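You operate a simulated robot arm through the tools that you are given. There is no shell and no other tool.

You run a simulated robot arm. Do the job below in one go: nothing can be reset, and whatever is moved stays where it is left.

## Task
Switch on, set tension, speed and batch as the job card on the cabinet says, and press reset.
Fine: the screen ends on READY; leave the other controls as they are.

The check looks at the end state, three seconds after you hand in, the way a careful person would. Anything else that was tipped, shoved, dropped, spilled or broken makes it a failure.

## Robot
A 6-joint arm with a fingered hand, fixed in place. Base frame: the origin is on the floor under the middle of its stand, x ahead of it, y to its left, z up. Lengths are in mm, angles in degrees, forces in N, time in s.
With the tool pointing down near the work surface it reaches from about 340 to 820 mm from the base axis. Its first joint turns from -166.0 to 166.0 degrees. Payload 4 kg.
Tool frame: the origin (TCP) lies between the finger pads and is the grasp point; the fingertips stand 26 mm ahead of it; z points along the fingers, y is the line along which they close. The gripper opens to 132 mm; its body begins 73 mm behind the TCP. The gripper is a hand of 5 fingers: y runs from the thumb to the fingers, the wrist lies at [0, 0, -239] in the tool frame.
Orientation is that of the tool frame in the base frame, as [roll, pitch, yaw] about the fixed x, y, z axes, in that order (R = Rz(yaw) Ry(pitch) Rx(roll)). With the fingers straight down and closing along the base's y, the tool's x points along the base's -x, its y along +y and its z along -z.

## Interface
- The arm moves only by the tool send_rows. Its argument "rows" is text: rows parted by semicolons, each of 6 numbers parted by spaces: the turn, a rotation vector about the base's x, y, z in units of 45 degrees (1.0 is 45 degrees), then the shift along the base's x, y, z in units of 250 mm (1.0 is 250 mm). In form: rx ry rz tx ty tz; .... A call has 1 to 20 rows; each row is the pose to reach, as a shift and turn from the pose commanded when the call began. A call with a number of a shift or a turn outside -1 to 1 is refused whole. Each row takes 0.2 s and may step no farther than 50 mm and 8.6 degrees from the row before; otherwise, the whole call is refused. A pose out of reach is approached as far as the arm can. The call stops where the force on the tool passes 40 N (or 10 N more than at its start, if that is more) or the arm is blocked; 0.2 s more then pass. In this call time passes only in rows, and 0.2 s behind the last. It gives the time, the measured TCP pose, the force on the tool (base axes), the opening and the grip force at its end, in the units of the frame above (readings bear some noise), with the torque about the TCP (base axes, N m) and any sound that the robot's microphone picked up.
- Cameras (640 x 400 px; columns grow to the right, rows downward): "scene" is fixed at [222.1, -499.6, 1632.6]; the picture's right is [-0.99, -0.11, 0.00], its down [-0.10, 0.85, -0.52] and it looks along [0.06, -0.51, -0.86] (base axes); focal length 214 px, centre (320, 200). "wrist" rides on the gripper at [85, 2, -97] in the tool frame; the picture's right is [-0.02, 1.00, 0.00], its down [-0.75, -0.01, -0.66] and it looks along [-0.66, -0.01, 0.75] (tool axes); focal length 270 px, centre (320, 200). There is no depth. A picture from a camera that has moved, and an enlarged one, comes with that camera's place and axes in the base frame and with its lens.
- grab_frame(camera): a new picture of that camera. No time passes.
- finger_targets(finger1, finger2, finger3, finger4, thumb_bend): sets how far each is bent, from 0 (flat) to 1 (curled in); at 0.3 the hand is open as for a grip, at 0.7 the pads meet at the TCP. One left out holds its place. A second passes; each finger stops where it meets its share of the squeeze, and holds until it gets a number again. It is the only way to open and close the hand. It gives what a move gives, with no picture; readings hold the bend of each and the force on the fingers (four entries, about 0 where the hand has none), thumb and palm.
- close_up(camera, box): a new picture of the part [left, top, right, bottom] of that camera's present view, enlarged. No time passes.
- close_job(): hands the job in; it is judged then, once.

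Places have to be worked out from the pictures, the camera data and where the tool is seen. Open the gripper and draw the arm clear of the work before you hand the job in, unless the task says otherwise.

The tools are called after "Emit:" as name(argument=value, ...) on one line, values as JSON. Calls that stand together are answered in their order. send_rows: Moves the arm, as the interface text tells. Its arguments: {"type":"object","properties":{"rows":{"type":"string"}},"required":["rows"]} The other tools are called the same way: finger_targets (finger1, finger2, finger3, finger4, thumb_bend) moves the fingers one by one; grab_frame (camera) takes a picture; close_up (camera, box) takes an enlarged picture of a part of a camera's view; close_job () hands the job in.

At the start:

```text
time_s: 0.0
tcp_pos: [-44.9, -375.8, 1251.4]
orientation: [-180.0, 0.1, -180.0]
contact_force: [0.9, 0.3, -0.3]
wrist_torque: [0.01, 0.0, -0.01]
gripper_width: 131.7
grip_force: 0.0
shape: jaw
bend: [0.3, 0.3, 0.3, 0.3, 0.3]
finger forces: [0.0, 0.0, 0.0, 0.0, 0.0, 0.0]
```

scene: 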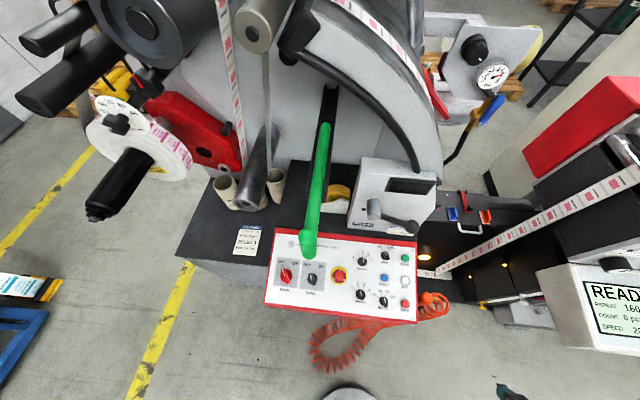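
wrist: 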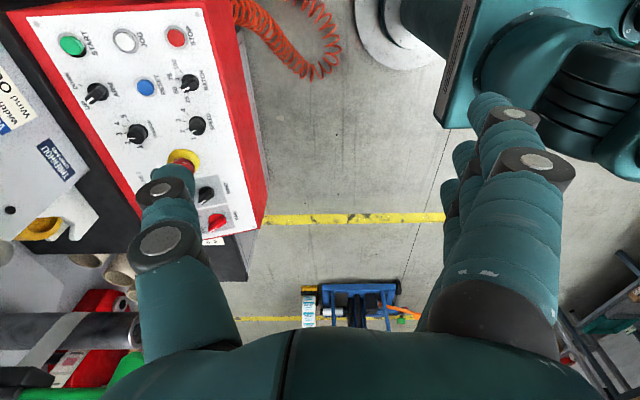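

The panel with rotary knobs, a main switch and buttons is in the scene view; a job card seems to be on the cabinet. I'll take enlarged views to read the card, the panel and the screen.

Emit:
close_up(camera="scene", box=[255, 220, 425, 326])

Emit:
close_up(camera="scene", box=[220, 220, 280, 258])

Emit:
close_up(camera="scene", box=[540, 260, 640, 360])

Emit:
close_up(camera="wrist", box=[20, 0, 280, 250])

```text
3.76 times, centred on (340, 273) of scene
camera zoom: at [222.1, -499.6, 1632.6], right [-0.99, -0.11, 0.0], down [-0.1, 0.85, -0.52], along [0.06, -0.51, -0.86], focal length 807 px, centre (245, -75)
```

zoom: 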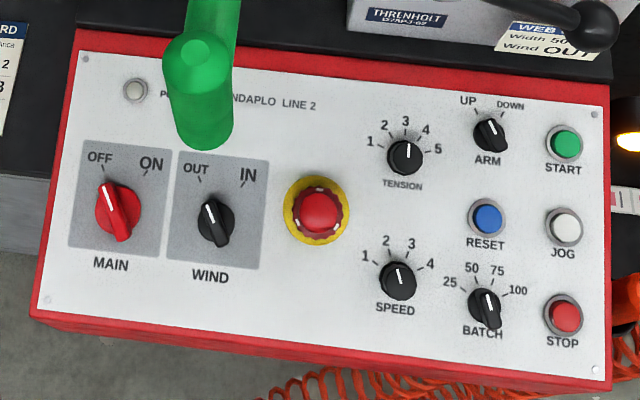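

```text
10.53 times, centred on (250, 239) of scene
camera zoom: at [222.1, -499.6, 1632.6], right [-0.99, -0.11, 0.0], down [-0.1, 0.85, -0.52], along [0.06, -0.51, -0.86], focal length 2258 px, centre (1057, -210)
```

zoom: 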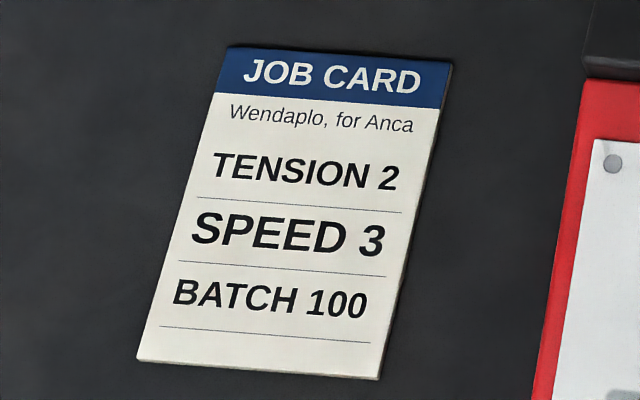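

```text
4.00 times, centred on (590, 310) of scene
camera zoom: at [222.1, -499.6, 1632.6], right [-0.99, -0.11, 0.0], down [-0.1, 0.85, -0.52], along [0.06, -0.51, -0.86], focal length 858 px, centre (-760, -240)
```

zoom: 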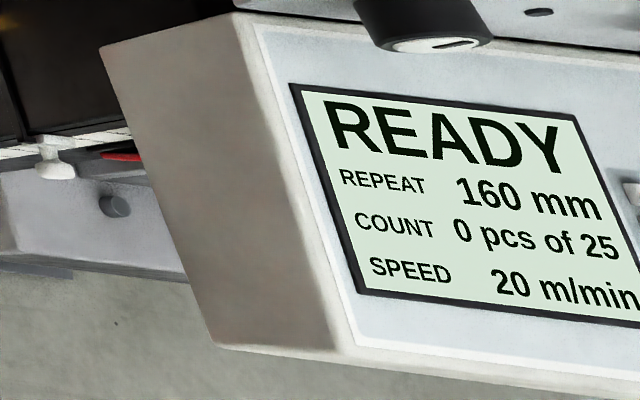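

```text
1.60 times, centred on (150, 125) of wrist
camera zoom: at [-128.6, -373.9, 1347.6], right [0.02, 1.0, 0.0], down [0.75, -0.01, 0.66], along [0.66, -0.01, -0.75], focal length 432 px, centre (592, 320)
```

zoom: 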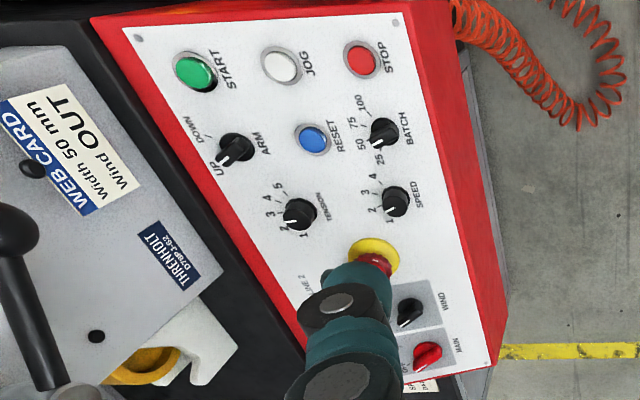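

The card says TENSION 2, SPEED 3, BATCH 100. Now I look more closely at the knob pointers, the dark display, the green arm above the panel, and the surroundings.

Emit:
close_up(camera="scene", box=[345, 240, 425, 320])

Emit:
close_up(camera="scene", box=[265, 225, 355, 310])

Emit:
close_up(camera="scene", box=[270, 60, 470, 240])

Emit:
close_up(camera="wrist", box=[40, 10, 240, 150])

Emit:
close_up(camera="wrist", box=[140, 140, 280, 250])

Emit:
close_up(camera="wrist", box=[0, 50, 150, 400])

```text
5.00 times, centred on (385, 280) of scene
camera zoom: at [222.1, -499.6, 1632.6], right [-0.99, -0.11, 0.0], down [-0.1, 0.85, -0.52], along [0.06, -0.51, -0.86], focal length 1072 px, centre (-5, -200)
```

zoom: 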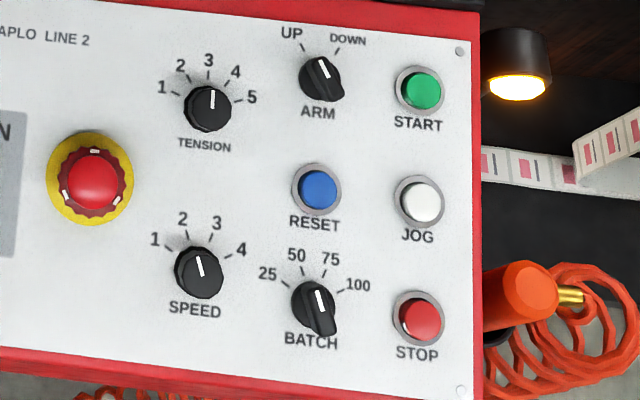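

```text
4.71 times, centred on (310, 268) of scene
camera zoom: at [222.1, -499.6, 1632.6], right [-0.99, -0.11, 0.0], down [-0.1, 0.85, -0.52], along [0.06, -0.51, -0.86], focal length 1009 px, centre (367, -118)
```

zoom: 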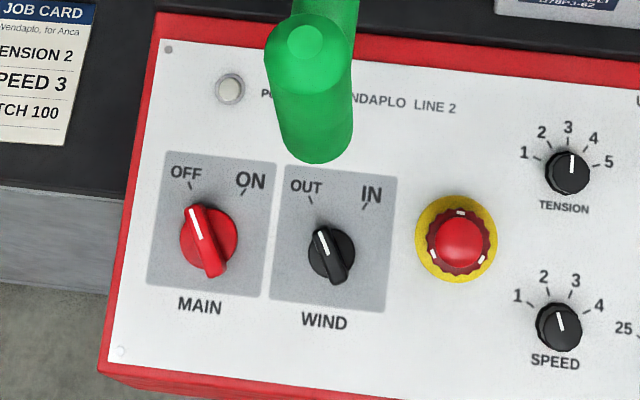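

```text
2.22 times, centred on (370, 150) of scene
camera zoom: at [222.1, -499.6, 1632.6], right [-0.99, -0.11, 0.0], down [-0.1, 0.85, -0.52], along [0.06, -0.51, -0.86], focal length 477 px, centre (209, 311)
```

zoom: 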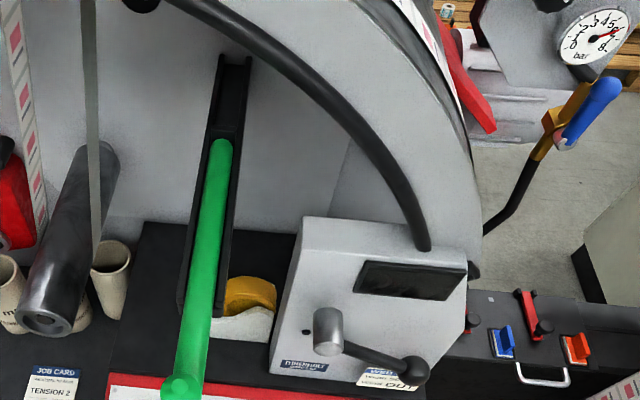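

```text
2.86 times, centred on (140, 80) of wrist
camera zoom: at [-128.6, -373.9, 1347.6], right [0.02, 1.0, 0.0], down [0.75, -0.01, 0.66], along [0.66, -0.01, -0.75], focal length 772 px, centre (834, 543)
```

zoom: 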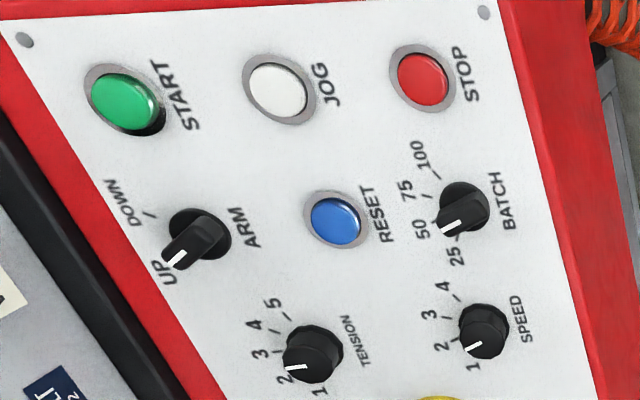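

```text
3.64 times, centred on (210, 195) of wrist
camera zoom: at [-128.6, -373.9, 1347.6], right [0.02, 1.0, 0.0], down [0.75, -0.01, 0.66], along [0.66, -0.01, -0.75], focal length 983 px, centre (720, 218)
```

zoom: 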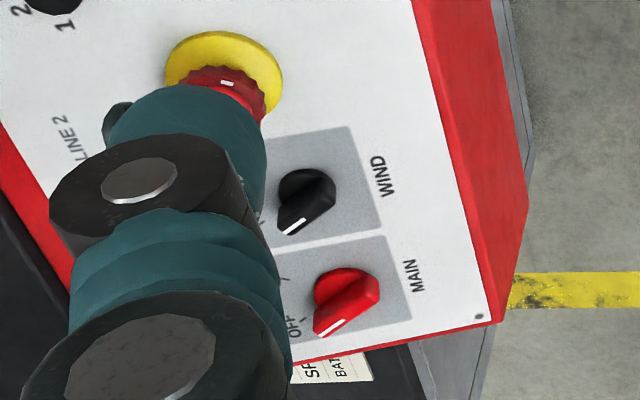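

```text
1.14 times, centred on (75, 225) of wrist
camera zoom: at [-128.6, -373.9, 1347.6], right [0.02, 1.0, 0.0], down [0.75, -0.01, 0.66], along [0.66, -0.01, -0.75], focal length 309 px, centre (600, 171)
```

zoom: 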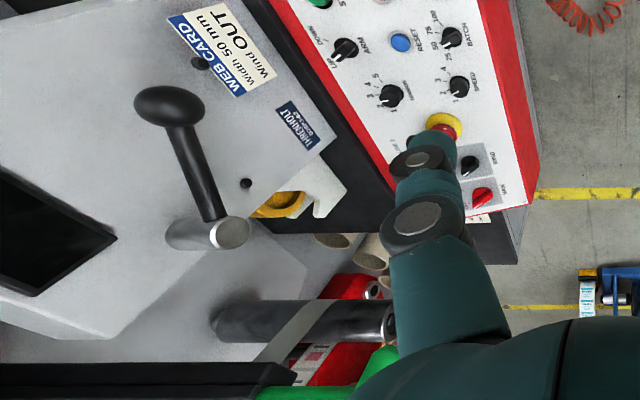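

Tension reads 3, speed 2, batch 50, MAIN is OFF; the other display (on the grey box) is dark. I want sharper views of each knob to fix axes, ticks and heights before moving.

Emit:
close_up(camera="scene", box=[370, 244, 402, 264])

Emit:
close_up(camera="scene", box=[346, 248, 378, 268])

Emit:
close_up(camera="scene", box=[344, 280, 376, 300])

Emit:
close_up(camera="scene", box=[368, 286, 400, 306])

Emit:
close_up(camera="scene", box=[270, 258, 326, 293])

Emit:
close_up(camera="wrist", box=[170, 60, 220, 91])

```text
16.00 times, centred on (386, 254) of scene
camera zoom: at [222.1, -499.6, 1632.6], right [-0.99, -0.11, 0.0], down [-0.1, 0.85, -0.52], along [0.06, -0.51, -0.86], focal length 3432 px, centre (-736, -664)
```

zoom: 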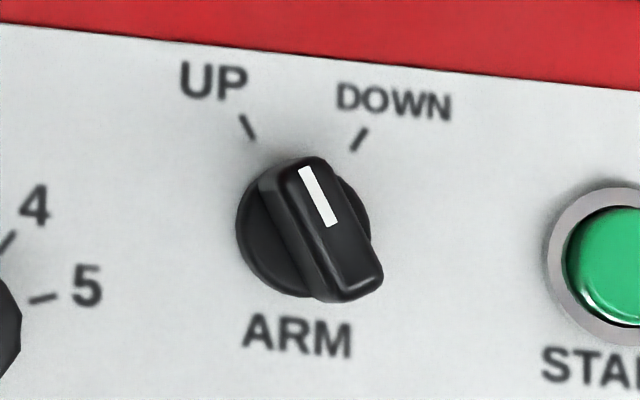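

```text
16.00 times, centred on (362, 258) of scene
camera zoom: at [222.1, -499.6, 1632.6], right [-0.99, -0.11, 0.0], down [-0.1, 0.85, -0.52], along [0.06, -0.51, -0.86], focal length 3432 px, centre (-352, -728)
```

zoom: 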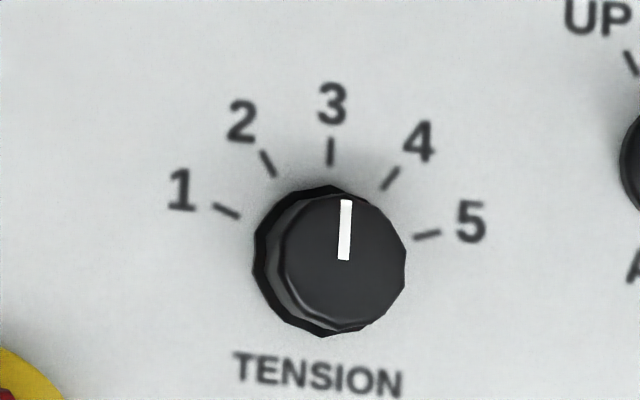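

```text
16.00 times, centred on (360, 290) of scene
camera zoom: at [222.1, -499.6, 1632.6], right [-0.99, -0.11, 0.0], down [-0.1, 0.85, -0.52], along [0.06, -0.51, -0.86], focal length 3432 px, centre (-320, -1240)
```

zoom: 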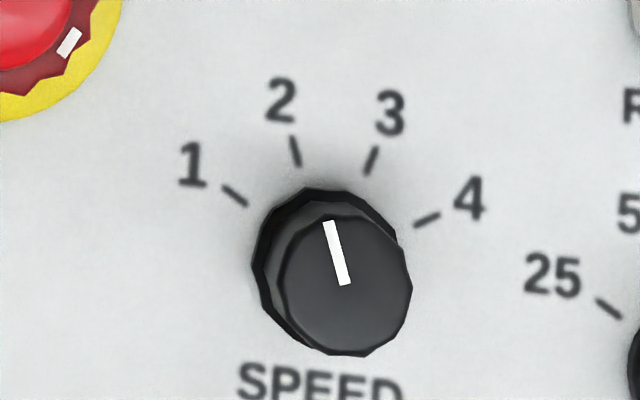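

```text
16.00 times, centred on (384, 296) of scene
camera zoom: at [222.1, -499.6, 1632.6], right [-0.99, -0.11, 0.0], down [-0.1, 0.85, -0.52], along [0.06, -0.51, -0.86], focal length 3432 px, centre (-704, -1336)
```

zoom: 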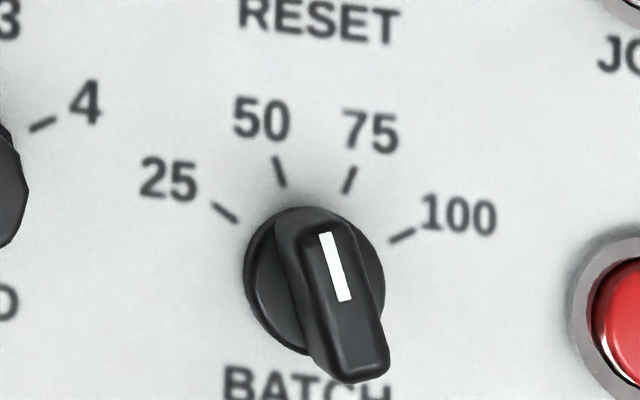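

```text
11.43 times, centred on (298, 276) of scene
camera zoom: at [222.1, -499.6, 1632.6], right [-0.99, -0.11, 0.0], down [-0.1, 0.85, -0.52], along [0.06, -0.51, -0.86], focal length 2451 px, centre (571, -663)
```

zoom: 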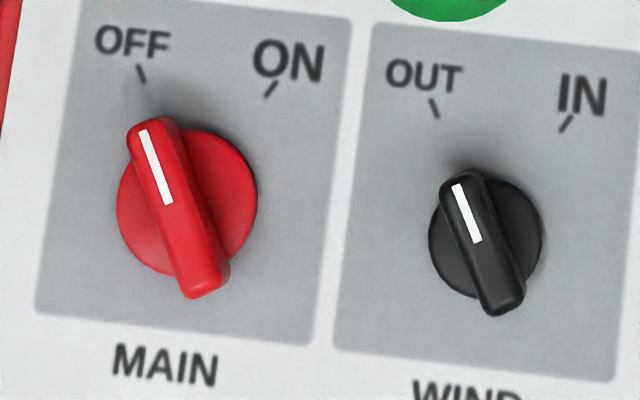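

```text
12.80 times, centred on (195, 76) of wrist
camera zoom: at [-128.6, -373.9, 1347.6], right [0.02, 1.0, 0.0], down [0.75, -0.01, 0.66], along [0.66, -0.01, -0.75], focal length 3460 px, centre (1920, 1794)
```

zoom: 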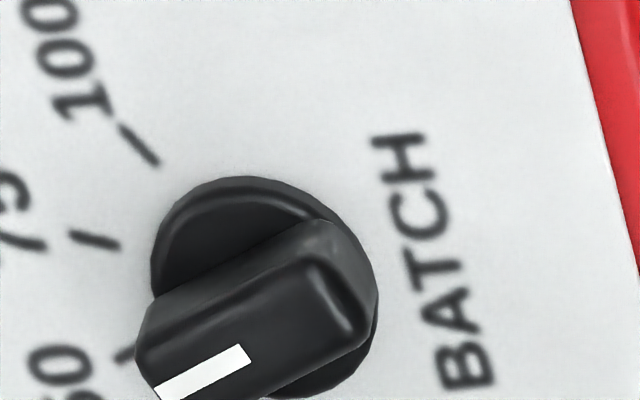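

The axes of the knobs come out at about: TENSION (100,-715), SPEED (100,-614), BATCH (24,-603), MAIN (354,-643), RESET (23,-673), on a panel tilted 15.5° toward +y at z≈857–888. I now try the finger shapes in free air to learn the hand's geometry: outer fingers curled, middle two and thumb half closed.

Emit:
finger_targets(finger1=1.0, finger2=0.55, finger3=0.55, finger4=1.0, thumb_bend=0.55)

Emit:
grab_frame(camera="wrist")

```text
time_s: 1.0
tcp_pos: [-44.9, -375.4, 1252.0]
orientation: [-180.0, 0.0, 179.9]
contact_force: [-0.2, 0.1, -0.5]
wrist_torque: [-0.03, -0.05, 0.0]
gripper_width: 50.1
grip_force: 0.1
shape: fingers
bend: [1.0, 0.55, 0.55, 1.0, 0.55]
finger forces: [0.1, 0.0, 0.0, 0.1, 0.0, 0.1]
```

```text
taken
camera wrist: at [-128.6, -373.9, 1347.6], right [0.02, 1.0, 0.0], down [0.75, -0.01, 0.66], along [0.66, -0.01, -0.75], focal length 270 px, centre (320, 200)
```

wrist: 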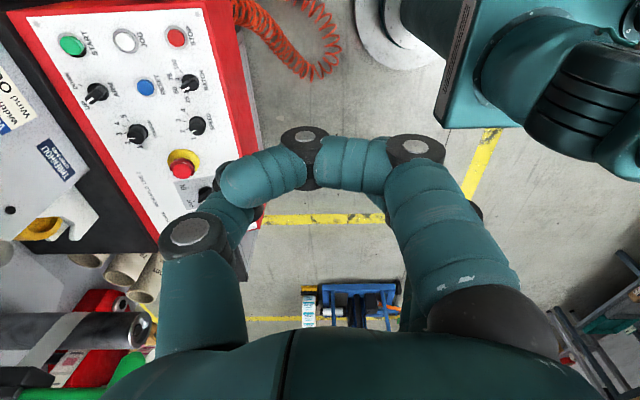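

With 0.55 the gap is 50 mm; a fully curled finger ends about 20 mm behind the fingertips. I move the hand toward the panel, tilting the tool by 15.5° so it points square at the panel face, staying well above and away from the green bar.

Emit:
send_rows(rows="-0.043 0 0 0.05 -0.075 -0.075; -0.086 0 0 0.1 -0.15 -0.15; -0.129 0 0 0.15 -0.225 -0.225; -0.172 0 0 0.2 -0.3 -0.3; -0.215 0 0 0.25 -0.375 -0.375; -0.258 0 0 0.3 -0.45 -0.45; -0.301 0 0 0.35 -0.525 -0.525; -0.344 0 0 0.4 -0.6 -0.6")

Emit:
grab_frame(camera="scene")

Emit:
grab_frame(camera="wrist")

```text
time_s: 2.8
tcp_pos: [5.3, -536.3, 1120.0]
orientation: [-165.3, -3.9, -177.6]
contact_force: [0.3, -0.7, -0.2]
wrist_torque: [-0.02, 0.01, 0.02]
gripper_width: 50.0
grip_force: 0.1
shape: fingers
bend: [1.0, 0.55, 0.55, 1.0, 0.55]
finger forces: [0.1, 0.1, 0.1, 0.1, 0.0, 0.0]
out of reach, approached as far as the arm can: row 3, 4, 5, 6, 7, 8
```

```text
taken
```

scene: 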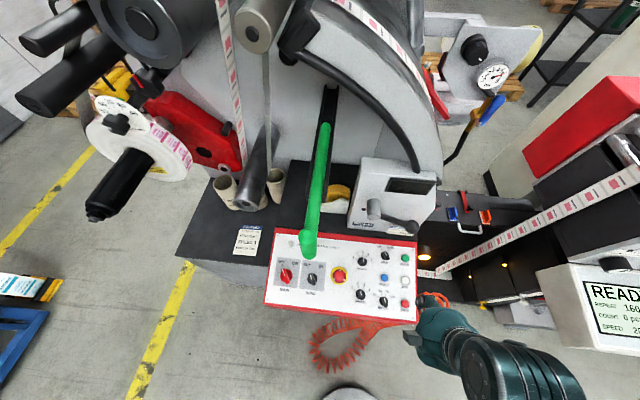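

```text
taken
camera wrist: at [-71.8, -512.3, 1217.7], right [-0.04, 0.97, -0.25], down [0.79, 0.19, 0.59], along [0.62, -0.18, -0.77], focal length 270 px, centre (320, 200)
```

wrist: 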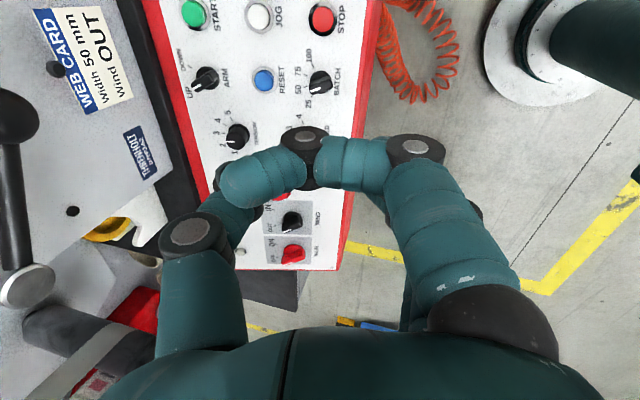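

The arm stopped short of the asked pose ("out of reach" from row 3), ending at (5,-536,1120). I check which pose it regards as commanded by sending a null row.

Emit:
send_rows(rows="0 0 0 0 0 0")

Emit:
close_up(camera="scene", box=[380, 270, 620, 400])

```text
time_s: 3.2
tcp_pos: [5.1, -535.3, 1120.8]
orientation: [-165.3, -3.9, -177.5]
contact_force: [-0.3, -0.3, -0.6]
wrist_torque: [0.0, 0.0, -0.03]
gripper_width: 50.1
grip_force: 0.1
shape: fingers
bend: [1.0, 0.55, 0.55, 1.0, 0.55]
finger forces: [0.0, 0.1, 0.0, 0.1, 0.0, 0.0]
```

```text
2.67 times, centred on (500, 335) of scene
camera zoom: at [222.1, -499.6, 1632.6], right [-0.99, -0.11, 0.0], down [-0.1, 0.85, -0.52], along [0.06, -0.51, -0.86], focal length 572 px, centre (-160, -160)
```

zoom: 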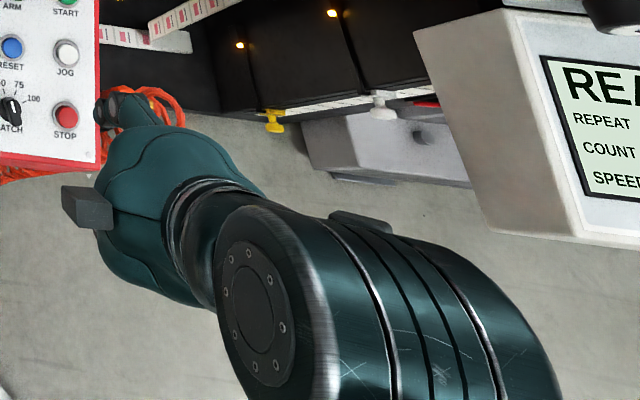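

The commanded pose now equals the reached one. I test whether the arm can simply move straight down and toward +x from here, in small steps.

Emit:
send_rows(rows="0 0 0 0 0 -0.1; 0 0 0 0 0 -0.2; 0 0 0 0 0 -0.3")

```text
time_s: 4.0
tcp_pos: [-3.2, -534.9, 1049.5]
orientation: [-165.4, -4.2, -177.1]
contact_force: [-0.3, -0.1, -0.6]
wrist_torque: [0.0, 0.03, 0.02]
gripper_width: 50.1
grip_force: 0.0
shape: fingers
bend: [1.0, 0.55, 0.55, 1.0, 0.55]
finger forces: [0.0, 0.0, 0.0, 0.0, 0.1, 0.1]
out of reach, approached as far as the arm can: row 2, 3
```

A limit seems to bind: x drifts and yaw creeps. I try a small yaw turn to see which way frees it.

Emit:
send_rows(rows="0 0 0.15 0 0 0; 0 0 0.3 0 0 0")

```text
time_s: 4.6
tcp_pos: [-1.0, -535.7, 1049.5]
orientation: [-165.4, -3.8, -164.0]
contact_force: [-0.3, -0.3, 0.3]
wrist_torque: [0.0, -0.01, 0.02]
gripper_width: 50.3
grip_force: 0.0
shape: fingers
bend: [1.0, 0.55, 0.55, 1.0, 0.55]
finger forces: [0.0, 0.1, 0.0, 0.0, 0.0, 0.0]
```

Turning +13.5° in yaw worked with no limit. Now I try translating +x from here.

Emit:
send_rows(rows="0 0 0 0.1 0 0; 0 0 0 0.2 0 0; 0 0 0 0.3 0 0")

```text
time_s: 5.4
tcp_pos: [73.8, -537.1, 1049.8]
orientation: [-165.3, -3.9, -164.1]
contact_force: [0.0, 0.9, -0.6]
wrist_torque: [0.02, 0.05, 0.0]
gripper_width: 50.3
grip_force: 0.1
shape: fingers
bend: [1.0, 0.55, 0.55, 1.0, 0.55]
finger forces: [0.1, 0.0, 0.1, 0.1, 0.0, 0.0]
```

That freed it: joint 6 was at its limit, so yaw must stay above about azimuth −87°. I look at the hand now from both cameras.

Emit:
grab_frame(camera="scene")

Emit:
grab_frame(camera="wrist")

Emit:
close_up(camera="scene", box=[340, 270, 500, 370])

```text
taken
```

scene: 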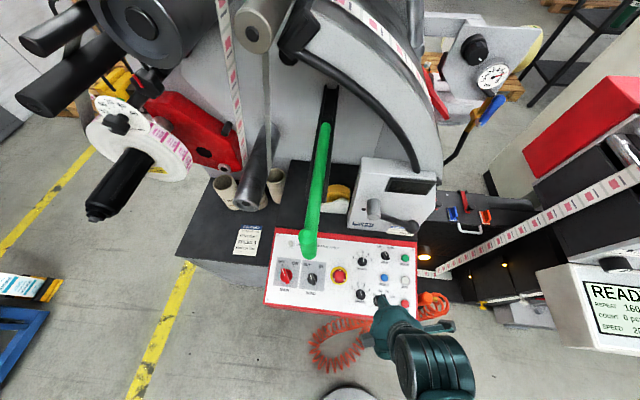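

```text
taken
camera wrist: at [-6.9, -533.2, 1147.6], right [-0.26, 0.93, -0.25], down [0.72, 0.36, 0.59], along [0.64, -0.03, -0.77], focal length 270 px, centre (320, 200)
```

wrist: 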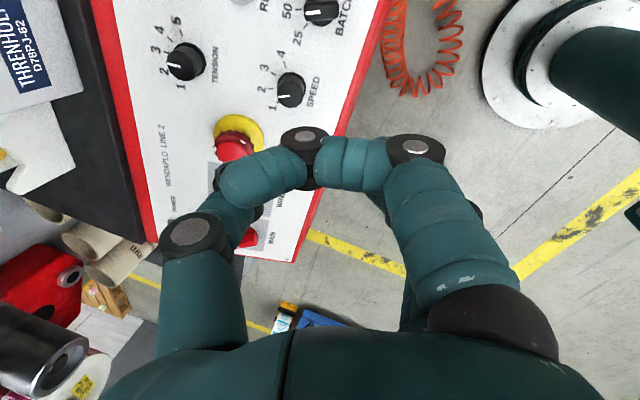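

```text
4.00 times, centred on (420, 320) of scene
camera zoom: at [222.1, -499.6, 1632.6], right [-0.99, -0.11, 0.0], down [-0.1, 0.85, -0.52], along [0.06, -0.51, -0.86], focal length 858 px, centre (-80, -280)
```

zoom: 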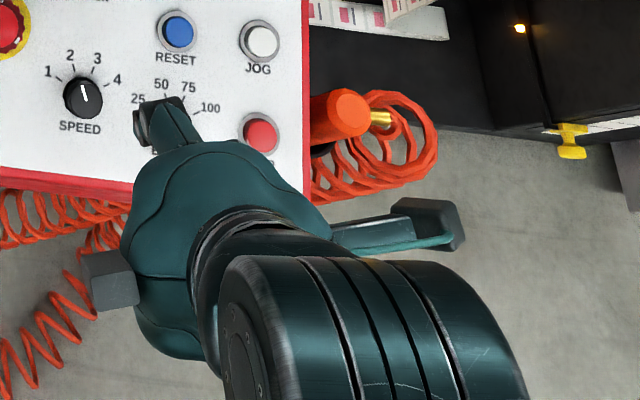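

The near curled finger hides the middle ones. I straighten finger1 to see whether it is the near one and how the active fingers and thumb stand.

Emit:
finger_targets(finger1=0.0)

Emit:
grab_frame(camera="wrist")

```text
time_s: 6.4
tcp_pos: [74.6, -537.3, 1050.5]
orientation: [-165.3, -4.0, -164.1]
contact_force: [0.3, -0.4, -0.3]
wrist_torque: [0.0, -0.01, 0.0]
gripper_width: 129.2
grip_force: 0.0
shape: fingers
bend: [0.0, 0.55, 0.55, 1.0, 0.55]
finger forces: [0.0, 0.0, 0.0, 0.0, 0.0, 0.1]
```

```text
taken
camera wrist: at [-7.1, -533.2, 1147.7], right [-0.26, 0.93, -0.25], down [0.72, 0.36, 0.59], along [0.64, -0.03, -0.77], focal length 270 px, centre (320, 200)
```

wrist: 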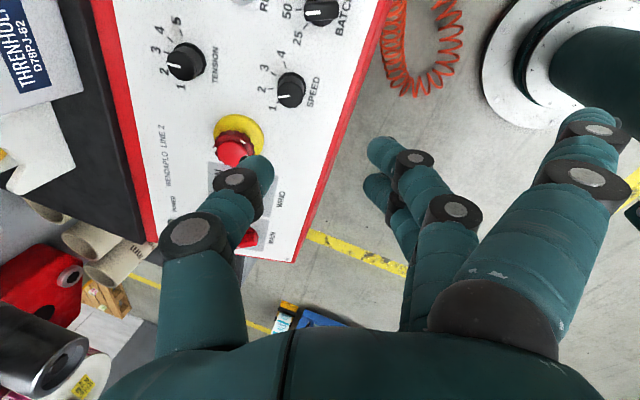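

Finger1 is on the camera side; at 0.55 the tips of fingers 2/3 and thumb sit about z=+27 mm ahead of the TCP, ±30 mm apart, at tool x≈±12 and 0. Before travelling to MAIN I look harder at the green bar's end and the surroundings on the left.

Emit:
close_up(camera="scene", box=[280, 200, 344, 265])

Emit:
close_up(camera="scene", box=[60, 60, 300, 240])

```text
6.15 times, centred on (312, 232) of scene
camera zoom: at [222.1, -499.6, 1632.6], right [-0.99, -0.11, 0.0], down [-0.1, 0.85, -0.52], along [0.06, -0.51, -0.86], focal length 1320 px, centre (369, 0)
```

zoom: 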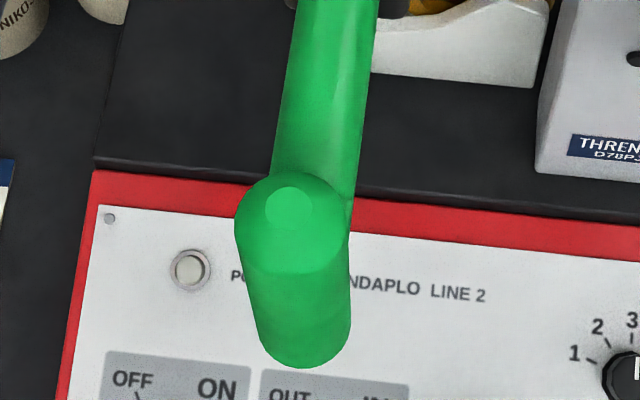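

```text
2.22 times, centred on (180, 150) of scene
camera zoom: at [222.1, -499.6, 1632.6], right [-0.99, -0.11, 0.0], down [-0.1, 0.85, -0.52], along [0.06, -0.51, -0.86], focal length 477 px, centre (631, 311)
```

zoom: 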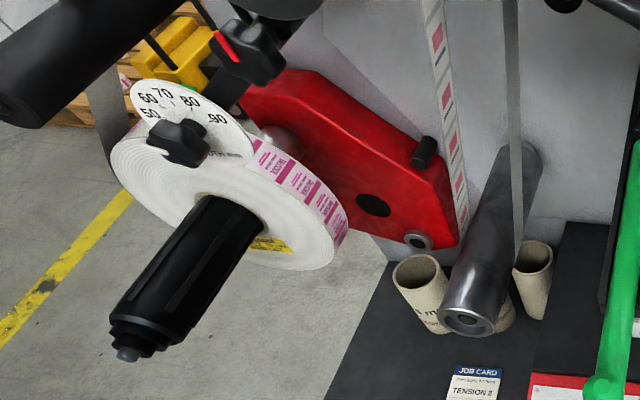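

The green piece is a vertical roller at about (253,-611), from z≈1246 to 1354, with its bar behind it, so I keep the wrist away from it by going left at y≈-537 first. I curl finger1 again, pre-close the others to a ~33 mm gap, and travel +x while turning about the panel normal.

Emit:
finger_targets(finger1=1.0, finger2=0.6, finger3=0.6, finger4=1.0, thumb_bend=0.6)

Emit:
send_rows(rows="0 0.0342 0.1231 0.1 0.01 0; 0 0.0683 0.2462 0.2 0.02 0; 0 0.1025 0.3694 0.3 0.03 0; 0 0.1366 0.4925 0.4 0.04 0; 0 0.1708 0.6156 0.5 0.05 0; 0 0.2049 0.7387 0.6 0.06 0")

Emit:
grab_frame(camera="wrist")

Emit:
grab_frame(camera="scene")

```text
time_s: 7.4
tcp_pos: [73.7, -536.6, 1049.9]
orientation: [-165.2, -3.9, -164.1]
contact_force: [-0.2, 0.1, 0.3]
wrist_torque: [-0.01, 0.0, -0.02]
gripper_width: 48.0
grip_force: 0.0
shape: fingers
bend: [1.0, 0.6, 0.6, 1.0, 0.6]
finger forces: [0.0, 0.0, 0.0, 0.1, 0.1, 0.0]
```

```text
time_s: 8.8
tcp_pos: [224.0, -519.7, 1047.9]
orientation: [-170.3, -11.7, -130.1]
contact_force: [0.1, 0.6, -0.1]
wrist_torque: [0.03, 0.01, -0.01]
gripper_width: 47.6
grip_force: 0.0
shape: fingers
bend: [1.0, 0.6, 0.6, 1.0, 0.6]
finger forces: [0.0, 0.0, 0.0, 0.0, 0.1, 0.0]
```

```text
taken
camera wrist: at [171.0, -556.3, 1157.3], right [-0.76, 0.62, -0.17], down [0.48, 0.73, 0.49], along [0.43, 0.29, -0.86], focal length 270 px, centre (320, 200)
```

wrist: 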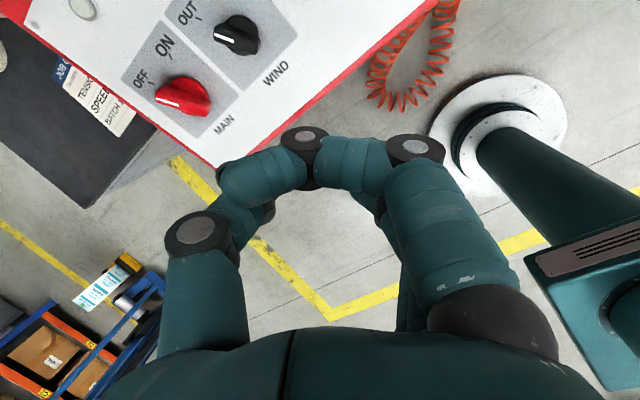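

```text
taken
```

scene: 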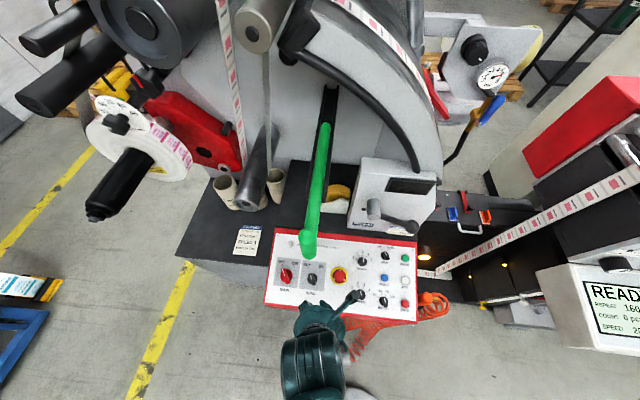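

The turn works and the MAIN knob is visible. I continue the turn and the shift to x≈354 at the same y.

Emit:
send_rows(rows="0 0.0342 0.1231 0.0867 0 0; 0 0.0683 0.2462 0.1733 0 0; 0 0.1025 0.3694 0.26 0 0; 0 0.1366 0.4925 0.3467 0 0; 0 0.1708 0.6156 0.4333 0 0; 0 0.2049 0.7387 0.52 0 0")

Emit:
send_rows(rows="0 0.0342 0.1231 0 -0.03 -0.03; 0 0.0683 0.2462 0 -0.06 -0.06; 0 0.1025 0.3694 0 -0.09 -0.09; 0 0.1366 0.4925 0 -0.12 -0.12; 0 0.1708 0.6156 0 -0.15 -0.15; 0 0.2049 0.7387 0 -0.18 -0.18")

Emit:
grab_frame(camera="wrist")

Emit:
grab_frame(camera="scene")

```text
time_s: 10.2
tcp_pos: [353.8, -521.4, 1049.9]
orientation: [-178.9, -15.0, -94.7]
contact_force: [-0.8, 0.4, -0.6]
wrist_torque: [0.01, 0.02, -0.01]
gripper_width: 47.6
grip_force: 0.1
shape: fingers
bend: [1.0, 0.6, 0.6, 1.0, 0.6]
finger forces: [0.0, 0.0, 0.1, 0.0, 0.1, 0.1]
```

```text
time_s: 11.6
tcp_pos: [353.8, -565.4, 1006.3]
orientation: [172.0, -13.1, -59.2]
contact_force: [-0.3, 0.0, 0.1]
wrist_torque: [0.03, 0.01, 0.0]
gripper_width: 47.7
grip_force: 0.0
shape: fingers
bend: [1.0, 0.6, 0.6, 1.0, 0.6]
finger forces: [0.0, 0.0, 0.1, 0.1, 0.0, 0.0]
```

```text
taken
camera wrist: at [396.7, -611.3, 1117.0], right [-0.88, -0.46, 0.13], down [-0.36, 0.81, 0.46], along [-0.32, 0.36, -0.88], focal length 270 px, centre (320, 200)
```

wrist: 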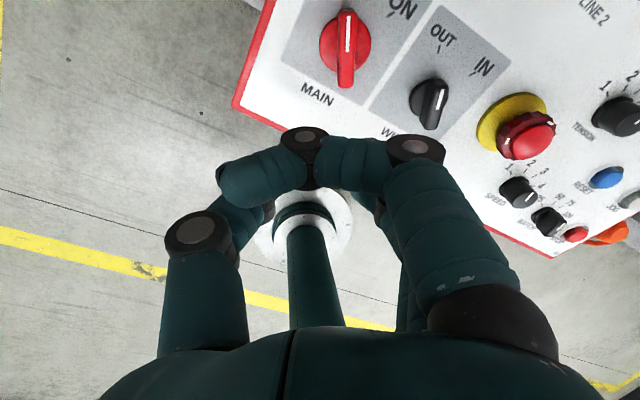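

```text
taken
```

scene: 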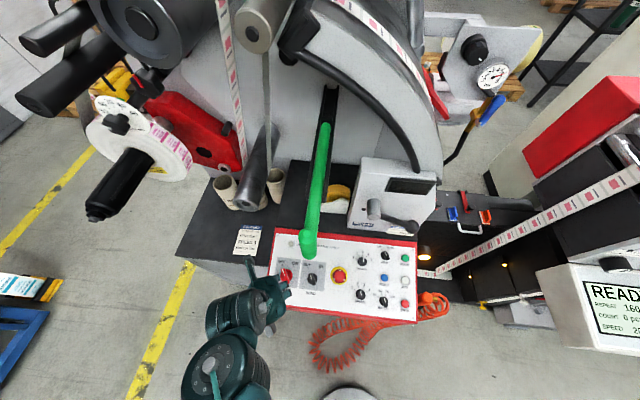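

The hand is left of MAIN with the bar lined up along tool x (it appears vertical in the wrist view). I move in to 80 mm above the knob's base, centred on its axis, and look.

Emit:
send_rows(rows="0 0 0 0 -0.076 -0.081; 0 0 0 0.001 -0.151 -0.162; 0 0 0 0.001 -0.227 -0.243")

Emit:
finger_targets(finger1=0.0)

Emit:
grab_frame(camera="wrist")

Emit:
grab_frame(camera="scene")

```text
time_s: 12.4
tcp_pos: [354.0, -620.4, 944.5]
orientation: [172.0, -13.0, -59.3]
contact_force: [0.5, -0.1, -0.5]
wrist_torque: [0.01, 0.0, 0.0]
gripper_width: 47.8
grip_force: 0.1
shape: fingers
bend: [1.0, 0.6, 0.6, 1.0, 0.6]
finger forces: [0.0, 0.0, 0.0, 0.0, 0.1, 0.0]
```

```text
time_s: 13.4
tcp_pos: [354.4, -622.1, 943.2]
orientation: [172.0, -13.0, -59.3]
contact_force: [0.0, 1.0, 0.8]
wrist_torque: [0.0, 0.0, -0.01]
gripper_width: 120.8
grip_force: 0.0
shape: fingers
bend: [0.0, 0.6, 0.6, 1.0, 0.6]
finger forces: [0.1, 0.0, 0.1, 0.0, 0.0, 0.1]
```

```text
taken
camera wrist: at [396.3, -667.1, 1055.7], right [-0.88, -0.46, 0.13], down [-0.36, 0.81, 0.46], along [-0.32, 0.36, -0.88], focal length 270 px, centre (320, 200)
```

wrist: 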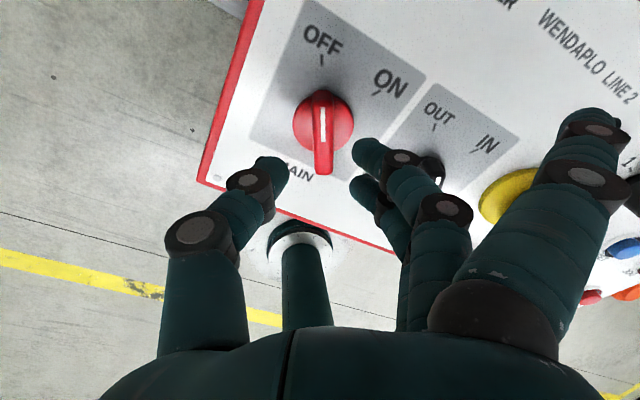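

```text
taken
```

scene: 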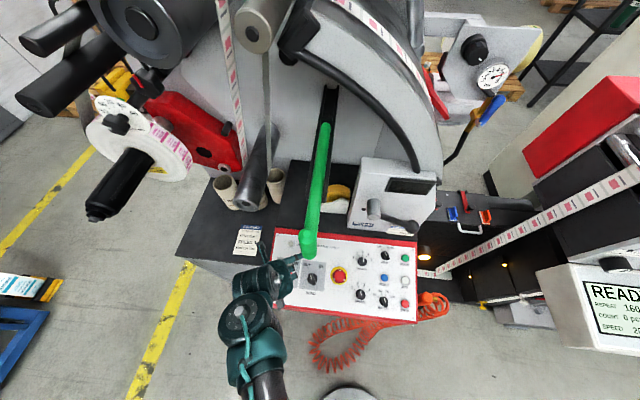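

The axis of the hand meets the panel right about at the knob. I zoom in to check the alignment finely.

Emit:
close_up(camera="wrist", box=[250, 70, 410, 200])

```text
3.08 times, centred on (330, 135) of wrist
camera zoom: at [396.3, -667.1, 1055.7], right [-0.88, -0.46, 0.13], down [-0.36, 0.81, 0.46], along [-0.32, 0.36, -0.88], focal length 832 px, centre (289, 400)
```

zoom: 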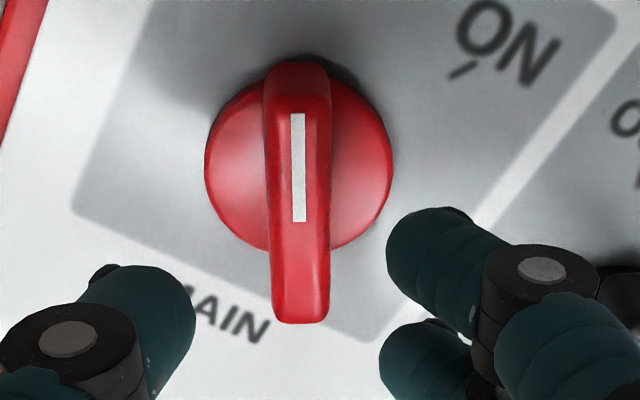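

The bar is parallel to tool x, and sits about 1–2 mm off in tool +y and +x. I correct for that and descend to about 42 mm TCP height (tips ~15 mm above the panel), straddling the bar.

Emit:
send_rows(rows="0 0 0 -0.001 -0.018 -0.046; 0 0 0 -0.001 -0.032 -0.09; 0 0 0 -0.0012 -0.0453 -0.1358")

Emit:
grab_frame(camera="wrist")

Emit:
close_up(camera="wrist", box=[230, 100, 410, 220])

```text
time_s: 14.2
tcp_pos: [353.8, -633.3, 907.6]
orientation: [172.1, -13.0, -59.4]
contact_force: [-0.5, -0.2, 0.8]
wrist_torque: [0.01, 0.05, -0.01]
gripper_width: 121.2
grip_force: 0.1
shape: fingers
bend: [0.0, 0.6, 0.6, 1.0, 0.6]
finger forces: [0.0, 0.0, 0.1, 0.0, 0.0, 0.0]
```

```text
taken
camera wrist: at [396.4, -679.8, 1020.1], right [-0.88, -0.46, 0.13], down [-0.36, 0.81, 0.46], along [-0.32, 0.36, -0.88], focal length 270 px, centre (320, 200)
```

wrist: 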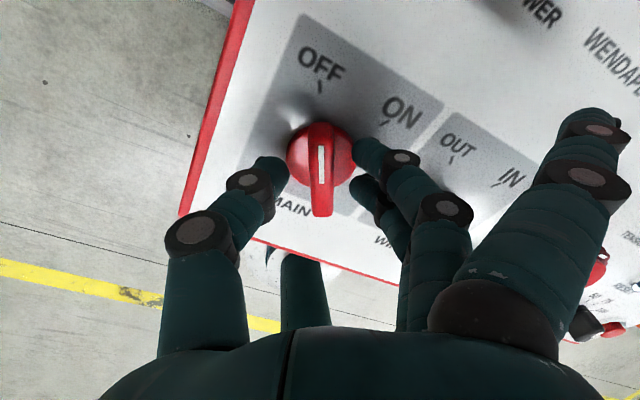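

```text
3.33 times, centred on (320, 160) of wrist
camera zoom: at [396.4, -679.8, 1020.1], right [-0.88, -0.46, 0.13], down [-0.36, 0.81, 0.46], along [-0.32, 0.36, -0.88], focal length 901 px, centre (320, 333)
```

zoom: 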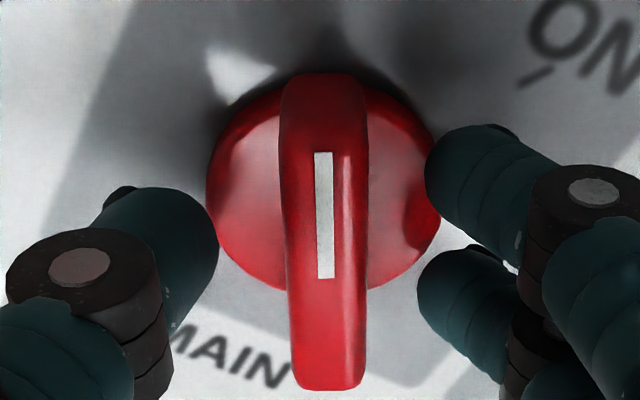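

The bar sits centred between thumb and fingers 2/3. I curl finger1 away and close the three on the bar.

Emit:
finger_targets(finger1=1.0)

Emit:
finger_targets(finger2=0.72, finger3=0.72, thumb_bend=0.72)

Emit:
grab_frame(camera="wrist")

```text
time_s: 15.2
tcp_pos: [353.5, -633.4, 908.4]
orientation: [172.0, -13.0, -59.3]
contact_force: [0.4, 0.7, -0.2]
wrist_torque: [0.04, 0.01, 0.01]
gripper_width: 47.5
grip_force: 0.1
shape: fingers
bend: [1.0, 0.6, 0.6, 1.0, 0.6]
finger forces: [0.1, 0.1, 0.1, 0.0, 0.0, 0.1]
```

```text
time_s: 16.2
tcp_pos: [353.6, -633.2, 907.9]
orientation: [172.1, -13.0, -59.3]
contact_force: [-4.2, -4.2, -5.1]
wrist_torque: [-0.06, 0.04, -0.01]
gripper_width: 44.6
grip_force: 6.5
shape: fingers
bend: [1.0, 0.69, 0.69, 1.0, 0.69]
finger forces: [0.1, 4.6, 4.7, 0.0, 5.2, 0.0]
```

```text
taken
camera wrist: at [396.3, -679.9, 1020.0], right [-0.88, -0.46, 0.13], down [-0.36, 0.81, 0.46], along [-0.32, 0.36, -0.88], focal length 270 px, centre (320, 200)
```

wrist: 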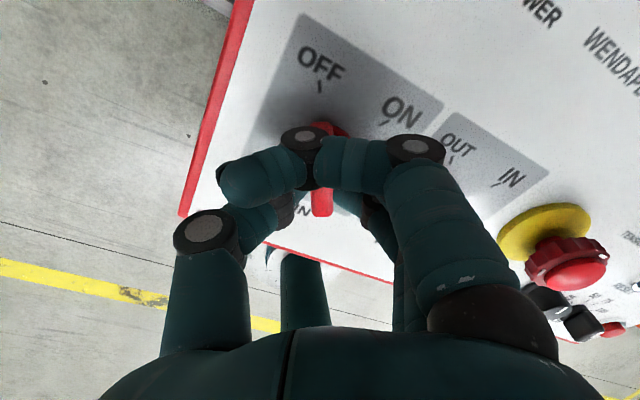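

A firm pinch: about 5 N on each finger and the thumb. I turn clockwise about the panel normal by 40° first.

Emit:
send_rows(rows="0 -0.0396 -0.1428 0 0 0; 0 -0.0792 -0.2855 0 0 0; 0 -0.1188 -0.4283 0 0 0; 0 -0.1583 -0.571 0 0 0; 0 -0.1979 -0.7138 0 0 0; 0 -0.2375 -0.8565 0 0 0")

Emit:
grab_frame(camera="wrist")

```text
time_s: 17.6
tcp_pos: [353.0, -634.2, 910.0]
orientation: [-177.4, -14.8, -100.6]
contact_force: [-6.8, -4.7, -7.7]
wrist_torque: [-0.06, 0.08, 0.01]
gripper_width: 44.4
grip_force: 6.4
shape: fingers
bend: [1.0, 0.69, 0.68, 1.0, 0.69]
finger forces: [0.1, 4.7, 4.8, 0.1, 3.9, 0.0]
```

```text
taken
camera wrist: at [338.7, -688.6, 1023.9], right [-0.98, 0.19, -0.05], down [0.15, 0.88, 0.44], along [0.13, 0.43, -0.89], focal length 270 px, centre (320, 200)
```

wrist: 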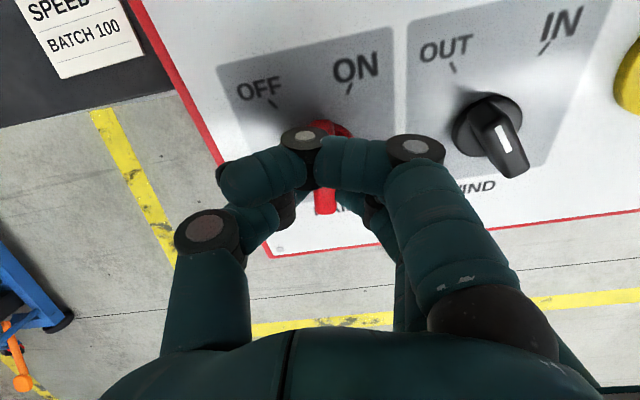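

The bar is following. I turn the remaining 20° to ON.

Emit:
send_rows(rows="0 -0.0396 -0.1428 0 0 0; 0 -0.0792 -0.2855 0 0 0; 0 -0.1188 -0.4283 0 0 0")

Emit:
grab_frame(camera="wrist")

Emit:
grab_frame(camera="scene")

```text
time_s: 18.4
tcp_pos: [353.3, -634.1, 909.9]
orientation: [-172.2, -13.0, -121.1]
contact_force: [-6.8, -2.9, -6.6]
wrist_torque: [-0.01, 0.1, 0.02]
gripper_width: 44.4
grip_force: 6.2
shape: fingers
bend: [1.0, 0.68, 0.68, 1.0, 0.69]
finger forces: [0.1, 4.2, 5.3, 0.0, 3.7, 0.1]
```

```text
taken
camera wrist: at [311.0, -678.2, 1022.0], right [-0.85, 0.5, -0.14], down [0.39, 0.79, 0.47], along [0.34, 0.35, -0.87], focal length 270 px, centre (320, 200)
```

wrist: 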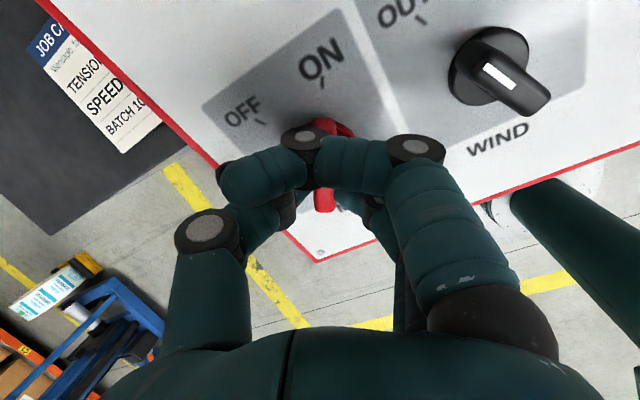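

```text
taken
```

scene: 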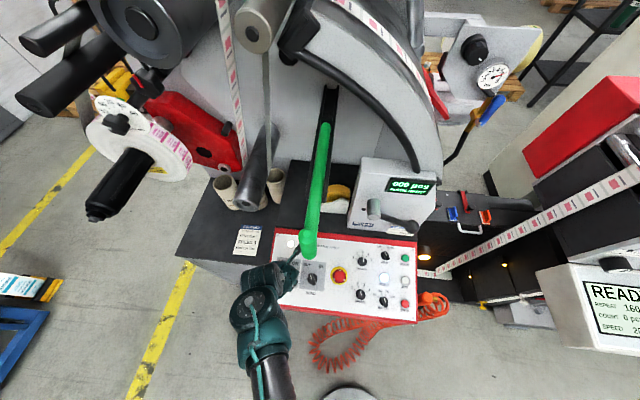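

The dark display has lit up and RESET now glows, so MAIN is on. I read the screen.

Emit:
close_up(camera="scene", box=[375, 165, 445, 210])

Emit:
close_up(camera="scene", box=[255, 220, 425, 326])

```text
8.89 times, centred on (410, 188) of scene
camera zoom: at [222.1, -499.6, 1632.6], right [-0.99, -0.11, 0.0], down [-0.1, 0.85, -0.52], along [0.06, -0.51, -0.86], focal length 1906 px, centre (-480, 311)
```

zoom: 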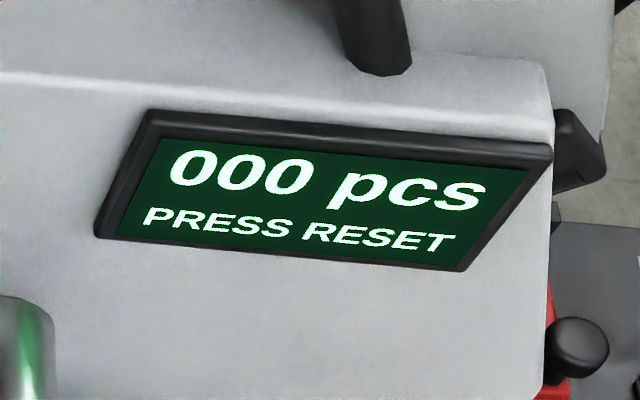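

```text
3.76 times, centred on (340, 273) of scene
camera zoom: at [222.1, -499.6, 1632.6], right [-0.99, -0.11, 0.0], down [-0.1, 0.85, -0.52], along [0.06, -0.51, -0.86], focal length 807 px, centre (245, -75)
```

zoom: 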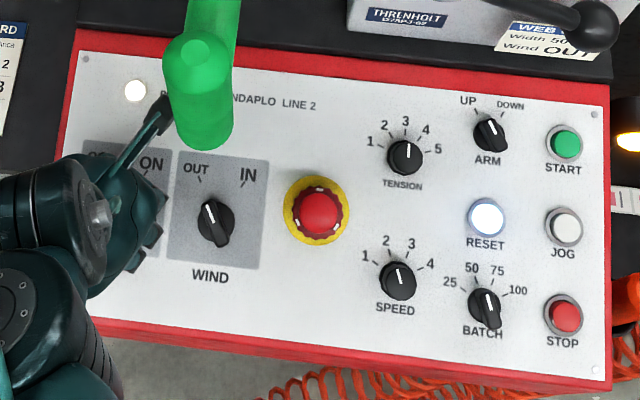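

Screen: "000 pcs / PRESS RESET". I open the pinch, back off along the panel normal, and then check MAIN's pointer.

Emit:
finger_targets(finger2=0.59, finger3=0.59, thumb_bend=0.59)

Emit:
send_rows(rows="0 0 0 0 0.0267 0.0964; 0 0 0 0 0.0668 0.2409; 0 0 0 0 0.1069 0.3854")

Emit:
finger_targets(finger1=0.3)

Emit:
grab_frame(camera="wrist")

```text
time_s: 19.4
tcp_pos: [353.7, -632.8, 911.9]
orientation: [-172.2, -12.9, -120.9]
contact_force: [-0.1, 0.0, -0.4]
wrist_torque: [-0.03, 0.01, 0.01]
gripper_width: 47.8
grip_force: 0.1
shape: fingers
bend: [1.0, 0.59, 0.59, 1.0, 0.59]
finger forces: [0.1, 0.0, 0.0, 0.0, 0.0, 0.0]
```

```text
time_s: 20.2
tcp_pos: [353.9, -604.7, 1007.6]
orientation: [-172.2, -12.9, -121.1]
contact_force: [0.2, 0.1, -0.3]
wrist_torque: [0.03, 0.04, -0.01]
gripper_width: 47.9
grip_force: 0.0
shape: fingers
bend: [1.0, 0.59, 0.59, 1.0, 0.59]
finger forces: [0.1, 0.1, 0.1, 0.0, 0.0, 0.1]
```

```text
time_s: 21.2
tcp_pos: [352.8, -604.6, 1007.7]
orientation: [-172.4, -12.9, -121.0]
contact_force: [0.1, 0.0, 0.4]
wrist_torque: [0.01, -0.02, -0.01]
gripper_width: 91.4
grip_force: 0.0
shape: fingers
bend: [0.3, 0.59, 0.59, 1.0, 0.59]
finger forces: [0.0, 0.0, 0.0, 0.0, 0.0, 0.1]
```

```text
taken
camera wrist: at [310.3, -649.3, 1118.9], right [-0.85, 0.5, -0.14], down [0.39, 0.79, 0.47], along [0.34, 0.35, -0.87], focal length 270 px, centre (320, 200)
```

wrist: 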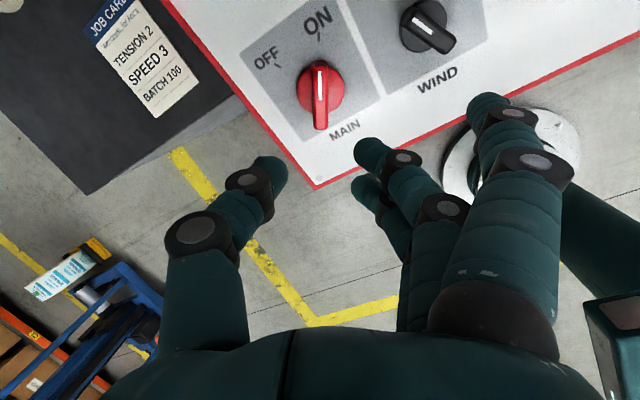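

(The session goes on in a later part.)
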